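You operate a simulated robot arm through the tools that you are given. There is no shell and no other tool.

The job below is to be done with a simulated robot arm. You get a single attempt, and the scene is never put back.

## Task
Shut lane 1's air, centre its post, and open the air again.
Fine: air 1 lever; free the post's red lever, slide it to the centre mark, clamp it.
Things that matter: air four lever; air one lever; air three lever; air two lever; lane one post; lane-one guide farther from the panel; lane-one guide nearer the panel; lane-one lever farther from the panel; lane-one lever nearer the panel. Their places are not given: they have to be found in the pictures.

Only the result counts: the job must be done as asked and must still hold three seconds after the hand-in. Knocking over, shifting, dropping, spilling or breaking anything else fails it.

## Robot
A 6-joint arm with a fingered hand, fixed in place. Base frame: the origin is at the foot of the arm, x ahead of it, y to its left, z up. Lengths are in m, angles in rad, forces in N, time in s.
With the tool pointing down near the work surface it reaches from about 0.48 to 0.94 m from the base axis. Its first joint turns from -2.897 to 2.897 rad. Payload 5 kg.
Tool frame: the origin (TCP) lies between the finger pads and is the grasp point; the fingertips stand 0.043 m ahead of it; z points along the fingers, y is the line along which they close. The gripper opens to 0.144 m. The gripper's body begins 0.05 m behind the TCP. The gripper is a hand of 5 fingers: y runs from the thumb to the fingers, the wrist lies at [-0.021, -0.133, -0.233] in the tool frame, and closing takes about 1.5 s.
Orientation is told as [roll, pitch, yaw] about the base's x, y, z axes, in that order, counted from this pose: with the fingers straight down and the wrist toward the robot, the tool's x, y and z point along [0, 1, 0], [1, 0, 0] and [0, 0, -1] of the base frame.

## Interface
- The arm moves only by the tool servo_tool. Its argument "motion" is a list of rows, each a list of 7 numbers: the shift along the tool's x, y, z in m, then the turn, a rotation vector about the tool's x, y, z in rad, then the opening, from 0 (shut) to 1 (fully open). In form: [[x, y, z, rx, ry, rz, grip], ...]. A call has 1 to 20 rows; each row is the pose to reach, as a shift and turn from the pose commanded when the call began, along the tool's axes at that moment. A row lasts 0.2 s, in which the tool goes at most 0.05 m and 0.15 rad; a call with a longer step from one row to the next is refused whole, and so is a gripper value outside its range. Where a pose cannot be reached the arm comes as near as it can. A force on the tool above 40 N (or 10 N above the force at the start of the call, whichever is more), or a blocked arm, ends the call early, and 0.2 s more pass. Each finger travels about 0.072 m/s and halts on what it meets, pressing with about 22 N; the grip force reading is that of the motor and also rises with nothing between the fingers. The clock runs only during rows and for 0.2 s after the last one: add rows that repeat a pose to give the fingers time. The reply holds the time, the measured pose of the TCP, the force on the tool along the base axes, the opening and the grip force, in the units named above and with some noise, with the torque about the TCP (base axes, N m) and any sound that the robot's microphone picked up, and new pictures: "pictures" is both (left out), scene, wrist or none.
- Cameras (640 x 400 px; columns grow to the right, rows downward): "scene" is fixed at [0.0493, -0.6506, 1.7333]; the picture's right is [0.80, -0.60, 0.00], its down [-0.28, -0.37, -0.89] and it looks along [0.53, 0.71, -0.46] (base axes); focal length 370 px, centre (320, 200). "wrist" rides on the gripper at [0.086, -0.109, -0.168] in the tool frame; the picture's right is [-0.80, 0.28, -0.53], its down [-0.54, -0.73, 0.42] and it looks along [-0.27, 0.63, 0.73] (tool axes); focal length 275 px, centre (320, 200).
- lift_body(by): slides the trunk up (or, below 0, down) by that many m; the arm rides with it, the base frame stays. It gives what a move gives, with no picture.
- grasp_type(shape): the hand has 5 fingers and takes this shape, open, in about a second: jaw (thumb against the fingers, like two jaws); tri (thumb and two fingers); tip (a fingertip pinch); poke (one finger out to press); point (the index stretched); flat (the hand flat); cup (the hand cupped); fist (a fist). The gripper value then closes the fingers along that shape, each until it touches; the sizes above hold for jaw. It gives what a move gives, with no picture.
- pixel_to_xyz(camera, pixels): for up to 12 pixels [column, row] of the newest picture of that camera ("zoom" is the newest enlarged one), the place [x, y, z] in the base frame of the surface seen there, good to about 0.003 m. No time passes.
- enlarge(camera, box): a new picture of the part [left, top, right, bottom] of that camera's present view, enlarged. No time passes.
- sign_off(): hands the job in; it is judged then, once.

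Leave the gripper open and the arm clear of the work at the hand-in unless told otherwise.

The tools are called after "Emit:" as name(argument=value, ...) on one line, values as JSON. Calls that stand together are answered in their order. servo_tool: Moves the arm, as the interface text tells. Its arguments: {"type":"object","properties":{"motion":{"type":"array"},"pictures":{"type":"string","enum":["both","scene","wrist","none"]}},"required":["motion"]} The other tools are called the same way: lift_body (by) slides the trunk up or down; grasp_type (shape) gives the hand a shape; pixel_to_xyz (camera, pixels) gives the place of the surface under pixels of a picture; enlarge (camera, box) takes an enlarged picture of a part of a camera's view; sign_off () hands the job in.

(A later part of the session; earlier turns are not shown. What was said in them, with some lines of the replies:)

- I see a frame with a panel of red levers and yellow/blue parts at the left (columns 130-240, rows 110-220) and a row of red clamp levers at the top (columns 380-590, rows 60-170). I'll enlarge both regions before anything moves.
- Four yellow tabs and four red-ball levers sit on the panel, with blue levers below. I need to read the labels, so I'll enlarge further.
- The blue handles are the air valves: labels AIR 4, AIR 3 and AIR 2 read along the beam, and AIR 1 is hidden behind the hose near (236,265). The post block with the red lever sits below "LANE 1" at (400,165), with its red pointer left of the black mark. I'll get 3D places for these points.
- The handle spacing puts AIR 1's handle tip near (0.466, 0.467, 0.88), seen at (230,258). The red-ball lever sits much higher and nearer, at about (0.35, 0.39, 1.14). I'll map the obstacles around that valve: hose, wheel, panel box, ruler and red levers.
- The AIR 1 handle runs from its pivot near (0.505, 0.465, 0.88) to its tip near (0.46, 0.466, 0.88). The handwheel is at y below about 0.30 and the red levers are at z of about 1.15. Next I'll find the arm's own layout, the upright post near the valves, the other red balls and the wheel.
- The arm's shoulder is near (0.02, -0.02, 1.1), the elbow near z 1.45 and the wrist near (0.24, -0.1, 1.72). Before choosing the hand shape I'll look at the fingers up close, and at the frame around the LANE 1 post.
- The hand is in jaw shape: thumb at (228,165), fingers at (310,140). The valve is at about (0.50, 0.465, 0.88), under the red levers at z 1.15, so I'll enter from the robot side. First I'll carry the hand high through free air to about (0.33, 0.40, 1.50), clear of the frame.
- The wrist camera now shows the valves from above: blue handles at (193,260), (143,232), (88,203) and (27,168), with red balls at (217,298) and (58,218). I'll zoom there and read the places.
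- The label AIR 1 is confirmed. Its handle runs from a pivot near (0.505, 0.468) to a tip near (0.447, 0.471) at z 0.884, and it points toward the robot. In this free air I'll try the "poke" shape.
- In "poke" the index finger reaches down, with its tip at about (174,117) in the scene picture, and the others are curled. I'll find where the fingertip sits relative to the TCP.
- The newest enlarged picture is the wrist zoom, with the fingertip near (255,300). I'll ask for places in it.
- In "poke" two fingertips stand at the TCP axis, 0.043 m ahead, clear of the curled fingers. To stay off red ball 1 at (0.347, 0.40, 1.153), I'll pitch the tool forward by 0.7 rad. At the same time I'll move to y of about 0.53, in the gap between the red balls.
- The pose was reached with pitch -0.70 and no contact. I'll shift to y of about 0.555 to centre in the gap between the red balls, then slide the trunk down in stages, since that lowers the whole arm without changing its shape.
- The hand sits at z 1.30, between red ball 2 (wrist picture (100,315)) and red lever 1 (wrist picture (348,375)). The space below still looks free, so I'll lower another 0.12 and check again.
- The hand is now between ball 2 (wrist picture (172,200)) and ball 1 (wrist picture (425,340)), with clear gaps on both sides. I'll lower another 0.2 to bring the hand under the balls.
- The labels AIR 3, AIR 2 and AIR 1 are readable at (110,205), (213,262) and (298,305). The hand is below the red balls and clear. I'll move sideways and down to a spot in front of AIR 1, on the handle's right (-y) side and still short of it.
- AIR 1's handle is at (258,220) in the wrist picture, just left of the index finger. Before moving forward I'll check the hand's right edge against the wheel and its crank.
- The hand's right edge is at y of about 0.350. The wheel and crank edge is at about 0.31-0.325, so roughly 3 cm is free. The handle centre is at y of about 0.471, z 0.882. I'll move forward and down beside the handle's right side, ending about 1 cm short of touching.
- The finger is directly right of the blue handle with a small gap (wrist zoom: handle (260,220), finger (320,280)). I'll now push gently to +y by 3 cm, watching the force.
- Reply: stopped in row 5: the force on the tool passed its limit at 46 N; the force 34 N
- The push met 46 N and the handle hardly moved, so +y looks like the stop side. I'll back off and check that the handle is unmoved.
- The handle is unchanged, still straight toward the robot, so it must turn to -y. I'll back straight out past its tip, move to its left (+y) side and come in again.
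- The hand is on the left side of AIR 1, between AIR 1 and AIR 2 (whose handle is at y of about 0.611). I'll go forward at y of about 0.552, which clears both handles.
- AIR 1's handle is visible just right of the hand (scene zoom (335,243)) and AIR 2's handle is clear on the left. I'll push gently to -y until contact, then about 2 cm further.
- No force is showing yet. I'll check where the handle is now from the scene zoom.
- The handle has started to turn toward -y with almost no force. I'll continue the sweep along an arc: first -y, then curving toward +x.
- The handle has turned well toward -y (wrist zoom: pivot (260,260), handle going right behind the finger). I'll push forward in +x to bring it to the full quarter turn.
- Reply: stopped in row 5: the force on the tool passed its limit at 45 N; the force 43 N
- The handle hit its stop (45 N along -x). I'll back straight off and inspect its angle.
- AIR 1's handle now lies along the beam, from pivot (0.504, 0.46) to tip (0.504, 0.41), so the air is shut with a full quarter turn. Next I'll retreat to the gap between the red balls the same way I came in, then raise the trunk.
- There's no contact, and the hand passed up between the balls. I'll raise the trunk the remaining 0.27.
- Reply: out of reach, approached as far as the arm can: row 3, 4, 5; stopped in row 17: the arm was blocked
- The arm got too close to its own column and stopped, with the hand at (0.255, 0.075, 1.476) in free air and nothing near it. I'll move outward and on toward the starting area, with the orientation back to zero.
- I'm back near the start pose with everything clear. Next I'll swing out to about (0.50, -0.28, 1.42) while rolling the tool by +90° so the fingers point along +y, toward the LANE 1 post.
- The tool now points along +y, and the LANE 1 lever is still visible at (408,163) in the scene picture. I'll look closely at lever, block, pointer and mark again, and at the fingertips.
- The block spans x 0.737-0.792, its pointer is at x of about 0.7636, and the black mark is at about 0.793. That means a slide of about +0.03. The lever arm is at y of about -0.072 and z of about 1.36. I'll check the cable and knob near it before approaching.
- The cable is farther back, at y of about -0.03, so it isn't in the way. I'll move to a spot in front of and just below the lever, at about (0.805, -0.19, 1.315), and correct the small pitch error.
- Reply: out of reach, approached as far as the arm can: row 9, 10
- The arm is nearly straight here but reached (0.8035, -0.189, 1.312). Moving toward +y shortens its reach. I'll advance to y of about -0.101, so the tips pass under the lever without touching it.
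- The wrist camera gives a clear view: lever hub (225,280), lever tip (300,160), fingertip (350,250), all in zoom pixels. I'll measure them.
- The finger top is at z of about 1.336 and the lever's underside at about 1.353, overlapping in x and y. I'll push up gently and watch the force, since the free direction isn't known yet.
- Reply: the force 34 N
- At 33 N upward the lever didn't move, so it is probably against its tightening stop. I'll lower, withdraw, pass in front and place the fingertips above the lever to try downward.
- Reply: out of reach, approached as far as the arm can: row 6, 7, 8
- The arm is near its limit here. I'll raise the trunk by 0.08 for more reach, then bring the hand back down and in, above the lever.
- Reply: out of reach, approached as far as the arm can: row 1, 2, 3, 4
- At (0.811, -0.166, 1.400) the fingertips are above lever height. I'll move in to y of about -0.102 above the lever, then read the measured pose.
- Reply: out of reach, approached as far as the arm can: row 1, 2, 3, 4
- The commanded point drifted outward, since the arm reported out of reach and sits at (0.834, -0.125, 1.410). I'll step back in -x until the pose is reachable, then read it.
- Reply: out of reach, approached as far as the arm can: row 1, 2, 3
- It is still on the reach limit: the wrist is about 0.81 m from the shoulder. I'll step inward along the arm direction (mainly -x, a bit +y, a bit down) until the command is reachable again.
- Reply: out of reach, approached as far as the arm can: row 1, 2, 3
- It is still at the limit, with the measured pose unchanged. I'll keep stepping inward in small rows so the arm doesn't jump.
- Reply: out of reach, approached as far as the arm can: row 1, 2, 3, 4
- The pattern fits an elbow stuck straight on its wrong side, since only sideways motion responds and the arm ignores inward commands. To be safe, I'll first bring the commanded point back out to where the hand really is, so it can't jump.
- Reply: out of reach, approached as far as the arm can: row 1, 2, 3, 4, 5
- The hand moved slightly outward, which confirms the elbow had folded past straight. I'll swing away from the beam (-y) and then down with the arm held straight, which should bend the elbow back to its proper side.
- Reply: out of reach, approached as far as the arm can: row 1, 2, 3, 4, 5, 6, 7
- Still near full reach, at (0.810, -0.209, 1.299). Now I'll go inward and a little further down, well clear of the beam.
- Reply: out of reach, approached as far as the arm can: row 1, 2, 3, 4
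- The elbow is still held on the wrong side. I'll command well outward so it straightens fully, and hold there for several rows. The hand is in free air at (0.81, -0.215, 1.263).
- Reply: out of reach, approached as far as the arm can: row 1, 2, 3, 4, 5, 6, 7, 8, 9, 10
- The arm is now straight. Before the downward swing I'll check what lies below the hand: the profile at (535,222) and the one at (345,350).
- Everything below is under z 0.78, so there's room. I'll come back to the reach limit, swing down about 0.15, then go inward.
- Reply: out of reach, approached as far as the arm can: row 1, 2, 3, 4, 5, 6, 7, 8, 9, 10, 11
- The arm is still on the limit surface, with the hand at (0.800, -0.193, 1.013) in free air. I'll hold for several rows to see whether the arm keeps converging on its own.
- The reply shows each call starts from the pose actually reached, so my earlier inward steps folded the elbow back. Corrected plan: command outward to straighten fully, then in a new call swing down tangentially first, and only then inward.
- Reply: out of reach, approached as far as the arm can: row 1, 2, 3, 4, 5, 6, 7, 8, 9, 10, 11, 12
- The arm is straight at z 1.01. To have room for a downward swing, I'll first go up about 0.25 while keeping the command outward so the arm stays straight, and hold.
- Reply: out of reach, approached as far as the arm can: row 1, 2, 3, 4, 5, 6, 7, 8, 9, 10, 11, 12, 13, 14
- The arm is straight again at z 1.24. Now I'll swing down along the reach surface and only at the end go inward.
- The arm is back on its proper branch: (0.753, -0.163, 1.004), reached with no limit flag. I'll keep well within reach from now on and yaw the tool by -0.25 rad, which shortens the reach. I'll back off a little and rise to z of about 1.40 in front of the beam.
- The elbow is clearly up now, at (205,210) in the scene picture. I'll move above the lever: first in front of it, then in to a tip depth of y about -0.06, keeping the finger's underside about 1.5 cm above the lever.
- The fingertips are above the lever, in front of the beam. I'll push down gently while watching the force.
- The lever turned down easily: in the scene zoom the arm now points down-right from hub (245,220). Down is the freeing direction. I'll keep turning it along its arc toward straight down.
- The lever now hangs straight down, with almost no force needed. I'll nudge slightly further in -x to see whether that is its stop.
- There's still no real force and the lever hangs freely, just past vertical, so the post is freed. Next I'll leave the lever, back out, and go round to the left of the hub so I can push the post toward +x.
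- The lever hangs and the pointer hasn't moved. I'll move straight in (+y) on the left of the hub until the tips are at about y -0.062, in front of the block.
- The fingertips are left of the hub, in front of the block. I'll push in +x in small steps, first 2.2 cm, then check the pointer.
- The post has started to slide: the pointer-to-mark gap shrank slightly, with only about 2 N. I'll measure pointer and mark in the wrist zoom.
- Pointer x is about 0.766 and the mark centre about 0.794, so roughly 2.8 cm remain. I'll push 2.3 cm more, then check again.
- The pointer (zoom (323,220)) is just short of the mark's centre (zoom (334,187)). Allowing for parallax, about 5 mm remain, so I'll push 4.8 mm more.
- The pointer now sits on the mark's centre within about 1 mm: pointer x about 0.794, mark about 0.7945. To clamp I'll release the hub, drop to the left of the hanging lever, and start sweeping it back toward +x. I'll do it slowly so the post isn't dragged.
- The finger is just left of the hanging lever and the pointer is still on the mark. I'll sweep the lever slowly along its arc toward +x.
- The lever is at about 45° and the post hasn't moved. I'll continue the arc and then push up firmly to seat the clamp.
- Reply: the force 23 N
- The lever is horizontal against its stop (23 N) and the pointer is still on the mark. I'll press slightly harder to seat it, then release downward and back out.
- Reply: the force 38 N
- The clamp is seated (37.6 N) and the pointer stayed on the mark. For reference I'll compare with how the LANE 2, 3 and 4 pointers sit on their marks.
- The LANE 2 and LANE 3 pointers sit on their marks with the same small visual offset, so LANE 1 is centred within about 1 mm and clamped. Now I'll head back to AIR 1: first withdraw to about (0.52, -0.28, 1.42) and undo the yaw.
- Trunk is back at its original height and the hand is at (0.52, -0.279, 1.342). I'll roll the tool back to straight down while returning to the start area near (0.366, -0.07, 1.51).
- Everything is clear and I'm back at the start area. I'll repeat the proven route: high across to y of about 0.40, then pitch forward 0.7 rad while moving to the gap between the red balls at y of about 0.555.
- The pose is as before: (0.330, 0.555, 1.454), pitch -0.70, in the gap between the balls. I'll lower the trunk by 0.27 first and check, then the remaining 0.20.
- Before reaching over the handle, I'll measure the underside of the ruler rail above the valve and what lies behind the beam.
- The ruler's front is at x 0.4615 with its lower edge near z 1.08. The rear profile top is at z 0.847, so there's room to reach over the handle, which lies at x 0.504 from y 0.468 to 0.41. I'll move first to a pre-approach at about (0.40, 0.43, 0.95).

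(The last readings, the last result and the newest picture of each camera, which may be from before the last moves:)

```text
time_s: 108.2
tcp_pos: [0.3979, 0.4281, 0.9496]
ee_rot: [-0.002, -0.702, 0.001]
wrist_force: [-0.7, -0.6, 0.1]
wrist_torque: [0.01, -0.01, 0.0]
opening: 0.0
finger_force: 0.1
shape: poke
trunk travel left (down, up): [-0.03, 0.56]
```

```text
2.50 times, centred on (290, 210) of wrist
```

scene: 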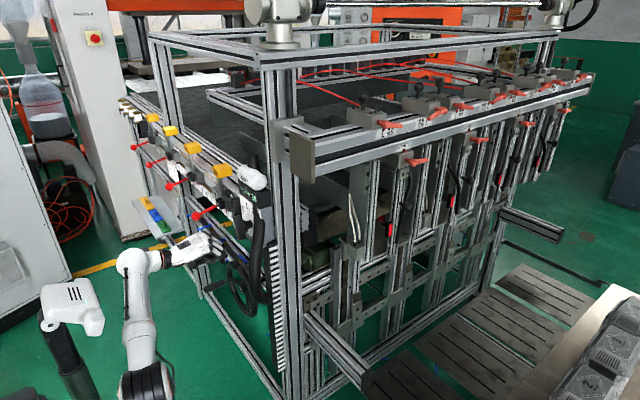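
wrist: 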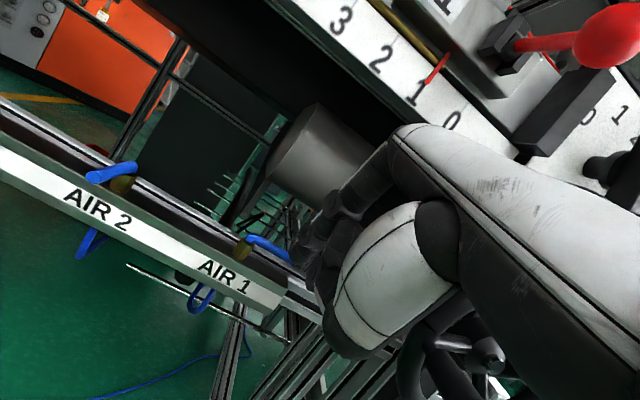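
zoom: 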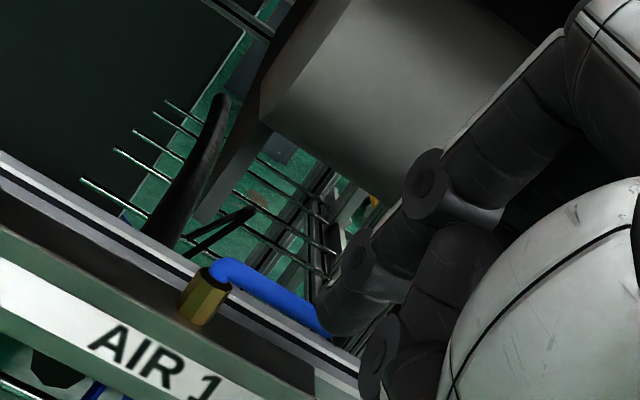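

The handle is clearly seen lying along the beam, from pivot zoom (205,285) to tip (320,325). I'll go over it (tip above handle height), then down behind it so the fingers sit on its far (+x) side.

Emit:
servo_tool(motion=[[-0.003, 0.021, 0.0123, 0, 0, 0, 1], [-0.006, 0.042, 0.0246, 0, 0, 0, 1], [-0.008, 0.0632, 0.0369, 0, 0, 0, 1], [-0.008, 0.0632, 0.0369, 0, 0, 0, 1]], pictures="both")

Emit:
enlarge(camera="scene", box=[200, 210, 270, 280])

Emit:
enlarge(camera="wrist", box=[200, 130, 380, 290])

```text
time_s: 109.2
tcp_pos: [0.4727, 0.4215, 0.9611]
ee_rot: [-0.001, -0.701, 0.001]
wrist_force: [1.0, 0.6, 0.4]
wrist_torque: [0.0, -0.01, 0.01]
opening: 0.0
finger_force: 0.1
shape: poke
trunk travel left (down, up): [-0.03, 0.56]
```

scene: 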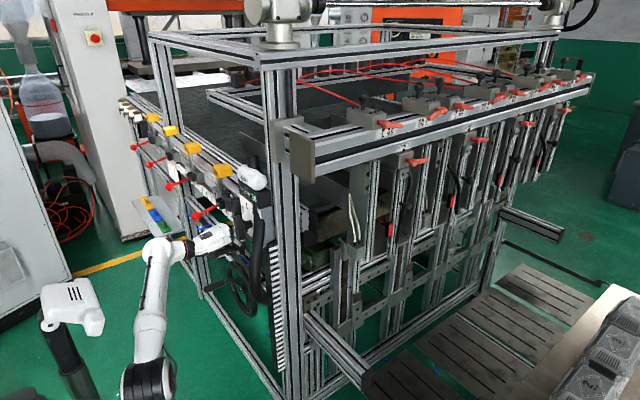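
wrist: 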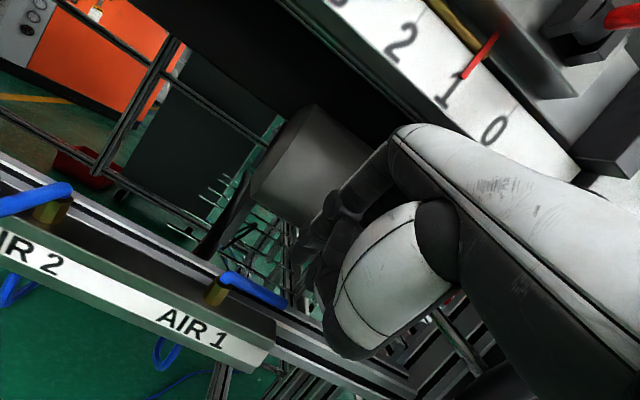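

```text
5.71 times, centred on (235, 245) of scene
```

zoom: 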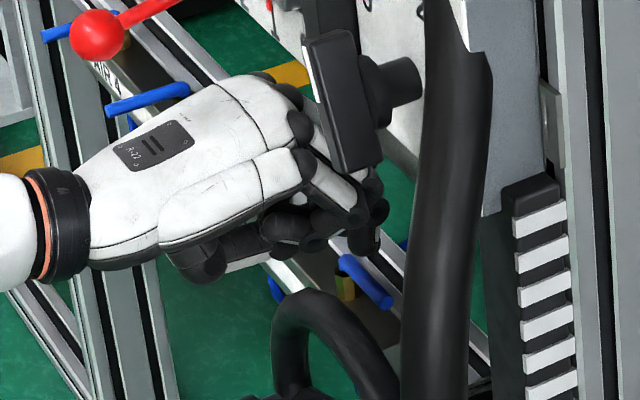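

```text
2.50 times, centred on (290, 210) of wrist
```

zoom: 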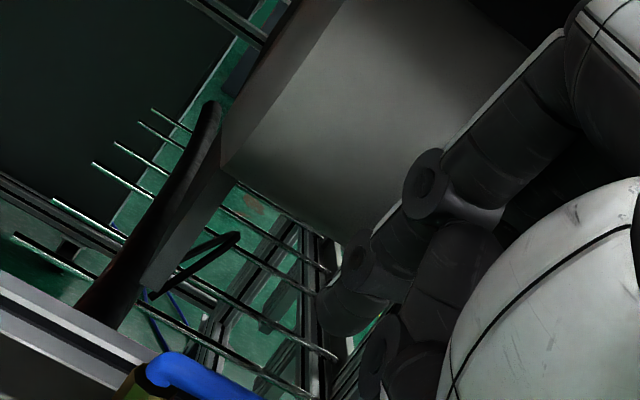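

Fingers are above and behind the handle. I'll check the grey box and rods behind it before going down.

Emit:
pixel_to_xyz(camera="zoom", pixels=[[230, 165], [340, 235], [300, 200], [330, 350], [210, 240], [150, 260], [320, 265], [390, 170], [340, 300], [180, 365]])

```text
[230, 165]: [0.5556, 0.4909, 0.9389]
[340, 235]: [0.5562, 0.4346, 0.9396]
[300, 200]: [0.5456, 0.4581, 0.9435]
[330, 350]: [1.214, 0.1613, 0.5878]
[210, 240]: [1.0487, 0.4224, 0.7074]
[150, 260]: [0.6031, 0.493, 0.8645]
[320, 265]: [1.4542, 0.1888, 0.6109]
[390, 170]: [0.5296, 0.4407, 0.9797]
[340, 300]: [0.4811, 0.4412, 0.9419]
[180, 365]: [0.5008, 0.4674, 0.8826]
```

A grey body hangs behind at x of about 0.53-0.556, z from 0.94 up and y from about 0.43. My fingers slant under and in front of it with more than 1.5 cm to spare. I'll slide down along the finger direction to place the tips behind the handle.

Emit:
servo_tool(motion=[[0, -0.0008, 0.015, 0, 0, 0, 1], [0, -0.0015, 0.03, 0, 0, 0, 1], [0, -0.002, 0.045, 0, 0, 0, 1], [0, -0.0025, 0.0594, 0, 0, 0, 1], [0, -0.0025, 0.0594, 0, 0, 0, 1]], pictures="both")

Emit:
enlarge(camera="scene", box=[215, 225, 265, 275])

Emit:
enlarge(camera="wrist", box=[200, 130, 380, 290])

```text
time_s: 110.4
tcp_pos: [0.5063, 0.4205, 0.9153]
ee_rot: [0.0, -0.701, 0.001]
wrist_force: [-0.1, -0.8, 1.1]
wrist_torque: [0.05, 0.0, -0.02]
opening: 0.0
finger_force: 0.0
shape: poke
trunk travel left (down, up): [-0.03, 0.56]
```

scene: 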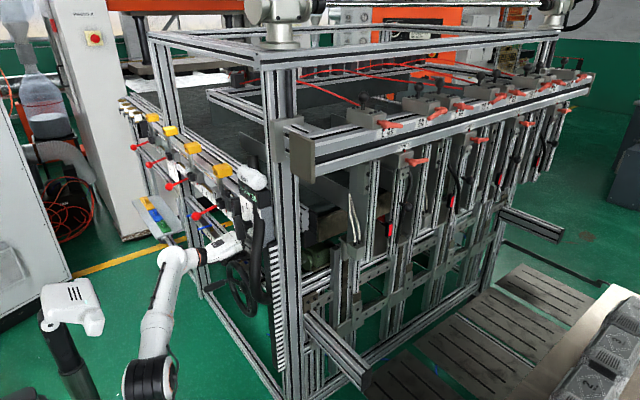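
wrist: 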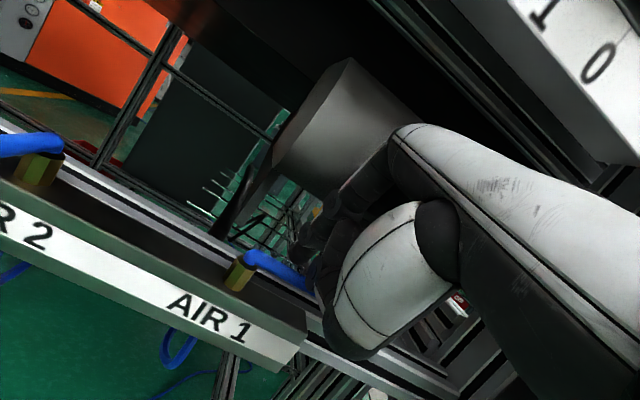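

```text
8.00 times, centred on (240, 250) of scene
```

zoom: 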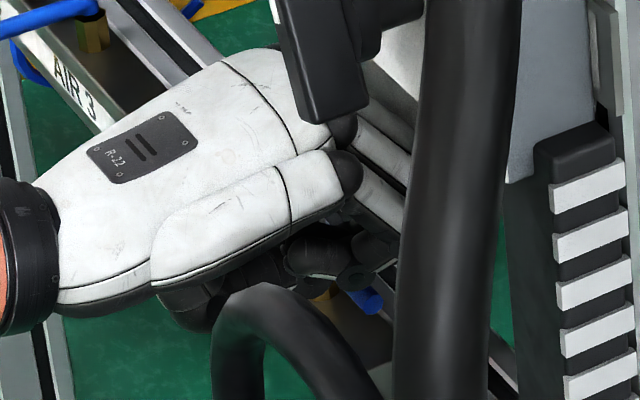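

```text
2.50 times, centred on (290, 210) of wrist
```

zoom: 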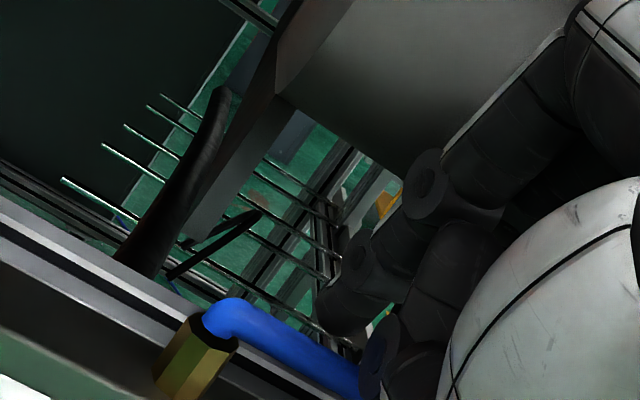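

The fingertips are behind the handle. Now I'll pull gently toward -x so the handle swings back toward the robot, first half of the arc.

Emit:
servo_tool(motion=[[0, -0.0069, -0.0058, 0, 0, 0, 1], [-0.0015, -0.0138, -0.0116, 0, 0, 0, 1], [-0.003, -0.0207, -0.0174, 0, 0, 0, 1], [-0.0045, -0.0272, -0.0229, 0, 0, 0, 1], [-0.003, -0.0321, -0.027, 0, 0, 0, 1], [-0.0015, -0.0367, -0.0309, 0, 0, 0, 1]], pictures="both")

Emit:
enlarge(camera="scene", box=[215, 225, 265, 275])

Emit:
enlarge(camera="wrist", box=[200, 130, 380, 290])

```text
time_s: 111.8
tcp_pos: [0.461, 0.4201, 0.9153]
ee_rot: [-0.002, -0.701, 0.0]
wrist_force: [0.3, 0.3, -0.2]
wrist_torque: [0.02, -0.02, 0.01]
opening: 0.0
finger_force: 0.1
shape: poke
trunk travel left (down, up): [-0.03, 0.56]
```

scene: 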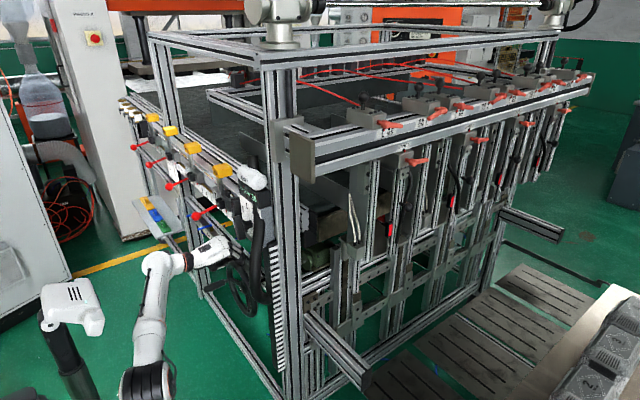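
wrist: 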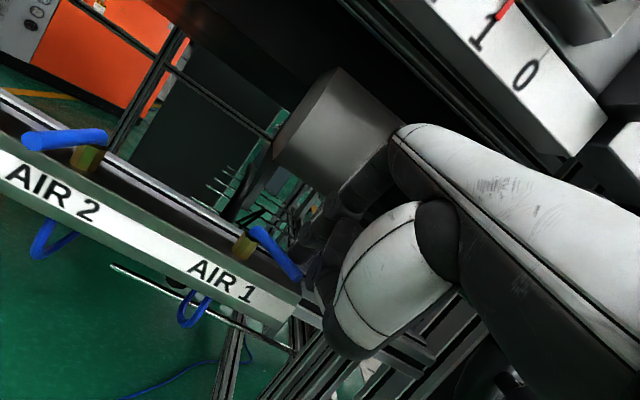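

```text
8.00 times, centred on (240, 250) of scene
```

zoom: 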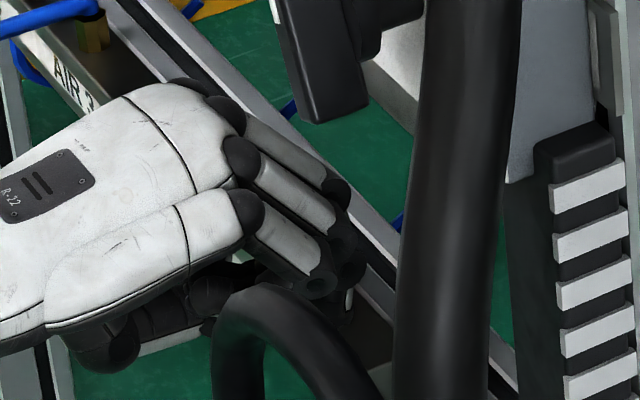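

```text
2.50 times, centred on (290, 210) of wrist
```

zoom: 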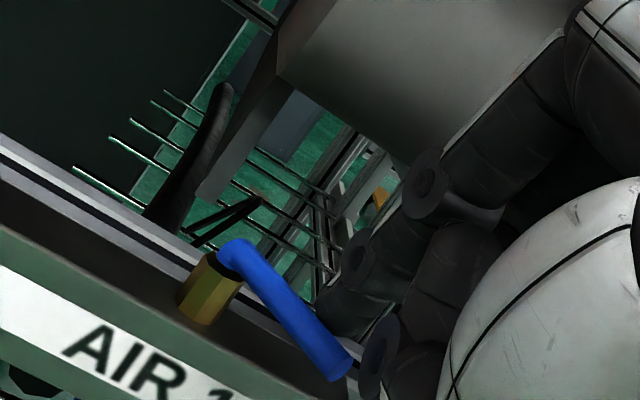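

The handle is swinging back with no noticeable force. I'll measure its angle.

Emit:
pixel_to_xyz(camera="zoom", pixels=[[235, 252], [270, 285], [300, 325], [330, 365], [345, 368], [345, 310], [375, 350]])

```text
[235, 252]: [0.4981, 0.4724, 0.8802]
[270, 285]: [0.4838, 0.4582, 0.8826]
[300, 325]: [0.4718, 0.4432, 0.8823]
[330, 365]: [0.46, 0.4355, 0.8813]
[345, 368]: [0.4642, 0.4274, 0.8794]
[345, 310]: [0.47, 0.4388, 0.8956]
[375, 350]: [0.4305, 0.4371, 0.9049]
```

The handle is at about 49°, on track. I'll continue the arc: less -x, more +y.

Emit:
servo_tool(motion=[[0.003, -0.0042, -0.0035, 0, 0, 0, 1], [0.006, -0.0084, -0.0071, 0, 0, 0, 1], [0.0105, -0.0115, -0.0097, 0, 0, 0, 1], [0.015, -0.0142, -0.012, 0, 0, 0, 1], [0.0185, -0.0165, -0.0115, 0, 0, 0, 1], [0.0185, -0.0165, -0.0115, 0, 0, 0, 1]], pictures="both")

Emit:
enlarge(camera="wrist", box=[200, 130, 380, 290])

Emit:
pixel_to_xyz(camera="wrist", pixels=[[262, 222], [268, 230], [275, 240], [282, 250], [258, 215], [290, 258]])

```text
time_s: 113.2
tcp_pos: [0.44, 0.4383, 0.9134]
ee_rot: [0.0, -0.702, 0.002]
wrist_force: [1.2, -0.9, 0.5]
wrist_torque: [0.0, -0.05, -0.01]
opening: 0.0001
finger_force: 0.0
shape: poke
trunk travel left (down, up): [-0.03, 0.56]
```

scene: 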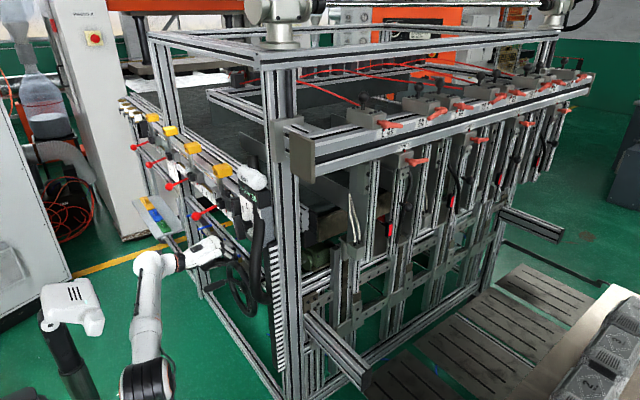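
wrist: 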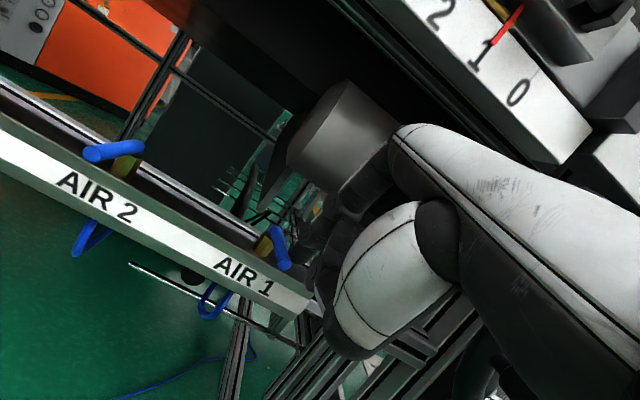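

```text
2.50 times, centred on (290, 210) of wrist
```

zoom: 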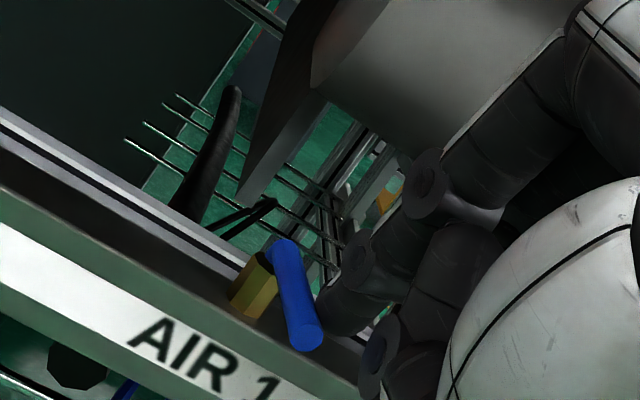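

```text
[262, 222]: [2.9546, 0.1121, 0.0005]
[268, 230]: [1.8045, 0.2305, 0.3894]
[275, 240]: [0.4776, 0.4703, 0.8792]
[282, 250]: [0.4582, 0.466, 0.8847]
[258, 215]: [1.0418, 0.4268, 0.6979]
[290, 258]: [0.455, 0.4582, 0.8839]
```

The handle is about 10-15° from fully open. I'll finish with a +y push to its open stop, watching the force.

Emit:
servo_tool(motion=[[0.003, -0.002, 0.0023, 0, 0, 0, 1], [0.006, -0.0039, 0.0046, 0, 0, 0, 1], [0.009, -0.0039, 0.0046, 0, 0, 0, 1], [0.012, -0.0039, 0.0046, 0, 0, 0, 1], [0.014, -0.0039, 0.0046, 0, 0, 0, 1], [0.016, -0.0039, 0.0046, 0, 0, 0, 1]], pictures="both")

Emit:
enlarge(camera="wrist", box=[200, 130, 380, 290])

Emit:
pixel_to_xyz(camera="zoom", pixels=[[290, 260], [295, 290], [300, 320], [300, 340], [290, 310], [310, 310]])

```text
time_s: 114.5
tcp_pos: [0.4407, 0.446, 0.9101]
ee_rot: [-0.001, -0.699, -0.01]
wrist_force: [4.1, -33.1, 0.9]
wrist_torque: [-0.9, -0.14, -0.9]
opening: 0.0
finger_force: 0.0
shape: poke
trunk travel left (down, up): [-0.03, 0.56]
stopped in row 6: the force on the tool passed its limit at 43 N (the readings are from after the stop); the commanded pose is now the measured one
```

scene: 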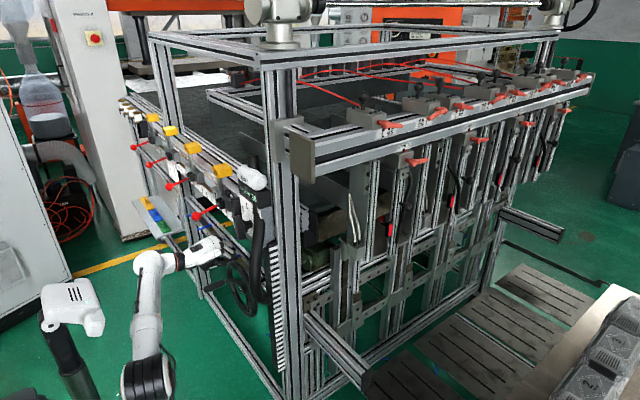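
wrist: 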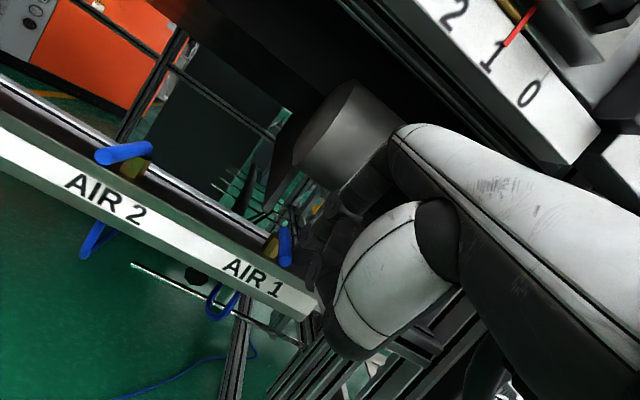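

```text
2.50 times, centred on (290, 210) of wrist
```

zoom: 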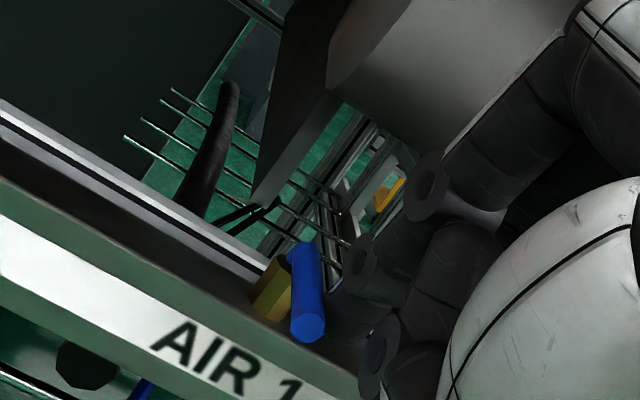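

```text
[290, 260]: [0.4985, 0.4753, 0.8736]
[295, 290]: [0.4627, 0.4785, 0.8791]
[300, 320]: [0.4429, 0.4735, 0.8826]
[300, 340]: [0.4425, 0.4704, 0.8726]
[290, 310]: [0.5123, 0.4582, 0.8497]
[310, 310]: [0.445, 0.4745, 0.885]
```

The handle hit its open stop (43 N) and points straight back at the robot again. I'll ease off to -y, withdraw in -x, and inspect.

Emit:
servo_tool(motion=[[-0.006, 0, 0, 0, 0, 0, 1], [-0.013, 0, 0, 0, 0, 0, 1], [-0.013, -0.016, -0.018, 0, 0, 0, 1], [-0.013, -0.032, -0.036, 0, 0, 0, 1], [-0.013, -0.045, -0.055, 0, 0, 0, 1], [0.02, -0.048, -0.058, 0, 0, 0, 1], [0.055, -0.048, -0.058, 0, 0, 0, 1], [0.09, -0.048, -0.058, 0, 0, 0, 1], [0.09, -0.048, -0.058, 0, 0, 0, 1]], pictures="both")

Emit:
enlarge(camera="scene", box=[210, 225, 260, 275])

Emit:
pixel_to_xyz(camera="zoom", pixels=[[275, 262], [300, 250], [325, 238], [250, 272], [340, 232], [345, 265]])

```text
time_s: 116.5
tcp_pos: [0.3674, 0.5402, 0.9198]
ee_rot: [-0.001, -0.702, -0.005]
wrist_force: [0.1, -0.2, 0.9]
wrist_torque: [0.02, -0.05, -0.03]
opening: 0.0
finger_force: 0.1
shape: poke
trunk travel left (down, up): [-0.03, 0.56]
```

scene: 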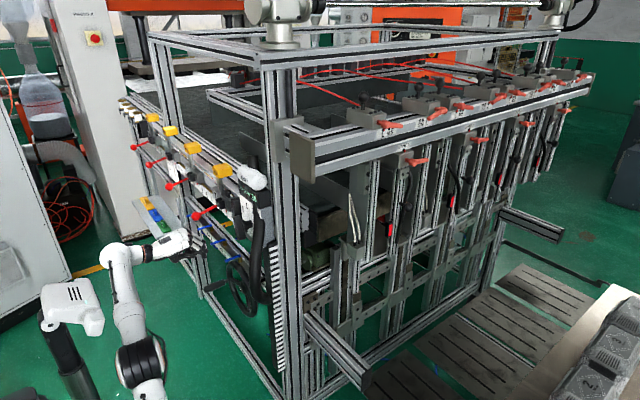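
wrist: 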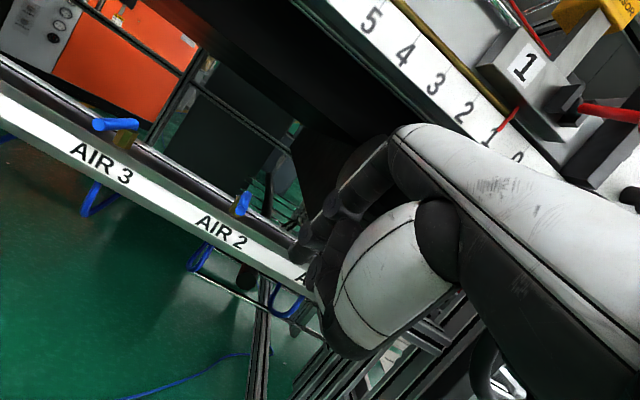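

```text
8.00 times, centred on (235, 250) of scene
```

zoom: 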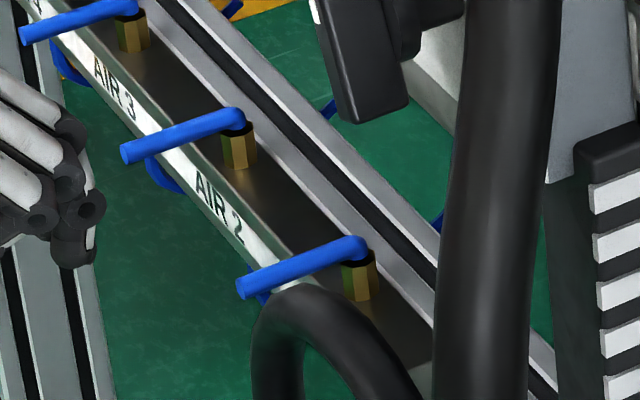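

```text
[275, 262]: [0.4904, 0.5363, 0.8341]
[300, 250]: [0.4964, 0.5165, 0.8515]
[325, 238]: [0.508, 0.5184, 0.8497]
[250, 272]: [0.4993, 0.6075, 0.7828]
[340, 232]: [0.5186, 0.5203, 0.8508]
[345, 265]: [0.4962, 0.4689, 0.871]
```

AIR 1's handle is parallel to AIR 2 and AIR 3 again, so the air is open. I'll withdraw to the gap and raise the trunk, the same way as before.

Emit:
servo_tool(motion=[[0.005, 0.003, -0.02, 0, 0, 0, 1], [0.01, 0.007, -0.045, 0, 0, 0, 1], [0.015, 0.0116, -0.0712, 0, 0, 0, 1], [0.015, 0.0116, -0.0712, 0, 0, 0, 1]], pictures="none")

Emit:
lift_body(by=0.2)

Emit:
lift_body(by=0.27)

```text
time_s: 117.5
tcp_pos: [0.3288, 0.5555, 0.9821]
ee_rot: [-0.003, -0.701, -0.006]
wrist_force: [-0.4, 0.5, 0.5]
wrist_torque: [0.02, 0.02, -0.02]
opening: 0.0
finger_force: 0.1
shape: poke
trunk travel left (down, up): [-0.03, 0.56]
```

```text
time_s: 119.6
tcp_pos: [0.3295, 0.5558, 1.1808]
ee_rot: [0.0, -0.703, -0.006]
wrist_force: [-0.7, -0.1, -0.2]
wrist_torque: [-0.01, 0.01, 0.0]
opening: 0.0
finger_force: 0.0
shape: poke
trunk travel left (down, up): [-0.23, 0.36]
```

```text
time_s: 122.4
tcp_pos: [0.3308, 0.5563, 1.4511]
ee_rot: [-0.001, -0.704, -0.005]
wrist_force: [-0.3, -0.3, 0.7]
wrist_torque: [0.01, -0.02, -0.02]
opening: 0.0002
finger_force: 0.1
shape: poke
trunk travel left (down, up): [-0.5, 0.09]
```

No contact anywhere. I'll undo the pitch and return to the starting area, which is clear of the work.

Emit:
servo_tool(motion=[[-0.02, 0.0077, -0.0092, 0.1, 0, 0, 1], [-0.04, 0.0142, -0.0168, 0.2, 0, 0, 1], [-0.06, 0.0206, -0.0245, 0.3, 0, 0, 1], [-0.085, 0.027, -0.0321, 0.4, 0, 0, 1], [-0.11, 0.0322, -0.0383, 0.5, 0, 0, 1], [-0.135, 0.0322, -0.0383, 0.6, 0, 0, 1], [-0.155, 0.0322, -0.0383, 0.7, 0, 0, 1], [-0.195, 0.0351, -0.0371, 0.7, 0, 0, 1], [-0.235, 0.0381, -0.0359, 0.7, 0, 0, 1], [-0.275, 0.041, -0.0347, 0.7, 0, 0, 1], [-0.315, 0.044, -0.0336, 0.7, 0, 0, 1], [-0.355, 0.0469, -0.0324, 0.7, 0, 0, 1], [-0.395, 0.0499, -0.0312, 0.7, 0, 0, 1], [-0.435, 0.0528, -0.0301, 0.7, 0, 0, 1], [-0.475, 0.0558, -0.0289, 0.7, 0, 0, 1], [-0.515, 0.0587, -0.0277, 0.7, 0, 0, 1], [-0.555, 0.0616, -0.0266, 0.7, 0, 0, 1], [-0.595, 0.0638, -0.0246, 0.7, 0, 0, 1], [-0.625, 0.0661, -0.0227, 0.7, 0, 0, 1], [-0.625, 0.0661, -0.0227, 0.7, 0, 0, 1]], pictures="scene")

```text
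time_s: 126.6
tcp_pos: [0.3619, -0.069, 1.5111]
ee_rot: [-0.001, 0.0, -0.006]
wrist_force: [0.6, 0.0, 0.0]
wrist_torque: [0.03, 0.01, 0.0]
opening: 0.0002
finger_force: 0.1
shape: poke
trunk travel left (down, up): [-0.5, 0.09]
```

scene: 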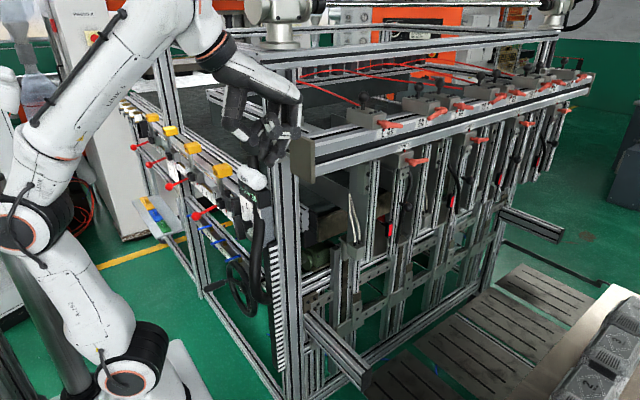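

I'm at the start pose. I'll raise slightly and put the hand back to the open jaw shape, then verify the results once more.

Emit:
servo_tool(motion=[[0, 0, -0.006, 0, 0, 0, 1], [0, 0, -0.012, 0, 0, 0, 1]], pictures="none")

Emit:
grasp_type(shape="jaw")

Emit:
servo_tool(motion=[[0, 0, 0, 0, 0, 0, 1], [0, 0, 0, 0, 0, 0, 1]], pictures="both")

Emit:
enlarge(camera="scene", box=[391, 138, 431, 178])

Emit:
enlarge(camera="scene", box=[180, 200, 260, 280])

Emit:
enlarge(camera="scene", box=[350, 80, 510, 180])

```text
time_s: 127.2
tcp_pos: [0.3614, -0.0697, 1.5232]
ee_rot: [-0.002, -0.001, -0.006]
wrist_force: [0.2, -0.1, 0.0]
wrist_torque: [-0.02, 0.01, -0.02]
opening: 0.0
finger_force: 0.1
shape: poke
trunk travel left (down, up): [-0.5, 0.09]
```

```text
time_s: 128.1
tcp_pos: [0.3604, -0.0686, 1.523]
ee_rot: [-0.004, -0.002, -0.004]
wrist_force: [-0.3, 0.5, -0.1]
wrist_torque: [0.0, -0.03, -0.02]
opening: 0.144
finger_force: 0.1
shape: jaw
trunk travel left (down, up): [-0.5, 0.09]
```

```text
time_s: 128.7
tcp_pos: [0.3613, -0.069, 1.5231]
ee_rot: [-0.001, -0.001, -0.005]
wrist_force: [-0.3, 0.0, 0.3]
wrist_torque: [-0.04, 0.01, -0.04]
opening: 0.1438
finger_force: 0.1
shape: jaw
trunk travel left (down, up): [-0.5, 0.09]
```

scene: 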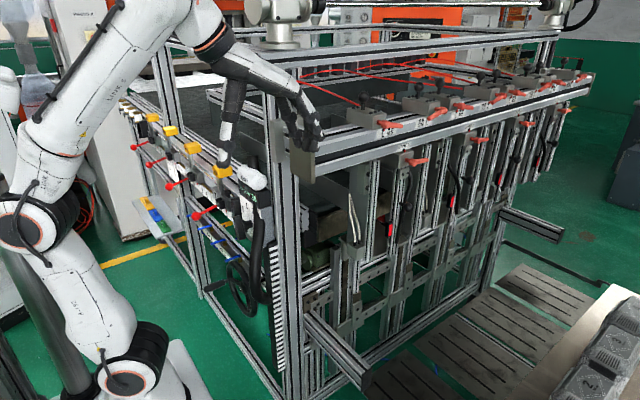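
wrist: 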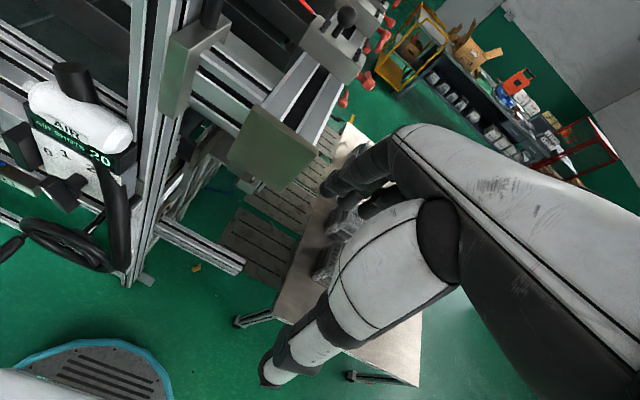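

```text
10.00 times, centred on (411, 158) of scene
```

zoom: 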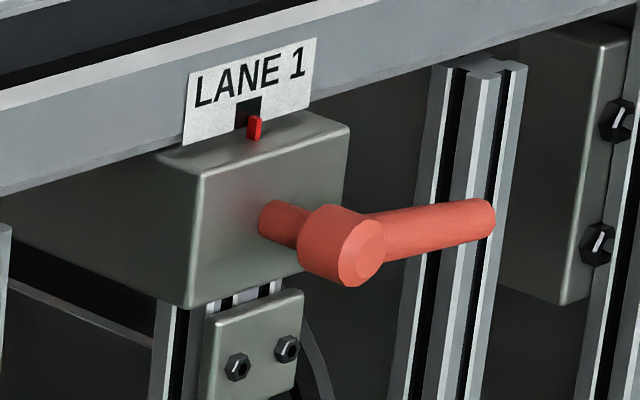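

```text
5.00 times, centred on (220, 240) of scene
```

zoom: 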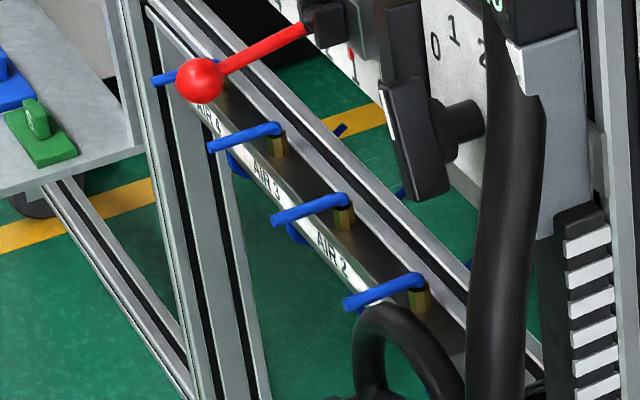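

```text
4.00 times, centred on (430, 130) of scene
```

zoom: 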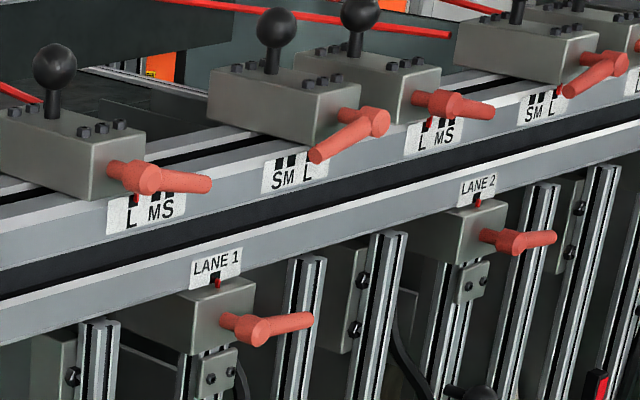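

Final check:
- **AIR 1:** the handle is parallel to AIR 2, 3 and 4, so it is open.
- **LANE 1 post:** the pointer is on the centre mark and the red lever is horizontal and clamped.
- **Guides and their levers:** they look as they did at the start.
- **Robot:** the hand is open and the arm is clear.

I'll hand the job in.

Emit:
sign_off()

```text
The job is handed in.
```

I shut lane 1's air, moved its post to the centre mark and clamped it, then opened the air again. The job is handed in; no result has come back yet.

- **Air 1:** I turned the lever a full quarter turn to its stop to shut it. After the post was clamped I turned it back to the open stop, and it now lines up with the other three air levers.
- **Lane 1 post:** I freed the red lever and slid the post about 3 cm. The pointer now sits within about 1 mm of the mark's centre, going by the pictures. The lever is back at its clamped stop, and the post did not move while I clamped it.
- **Everything else:** the lane 1 guides, their levers and the other air levers look as they did at the start. I felt no unexpected contact.

In each case I tried the stop side first. That put about 46 N on the air lever and 33 N on the post lever, and neither moved. The arm also jammed at full stretch in front of the post. I freed it in open air, with no contact.

The hand is open and the arm is clear of the work.
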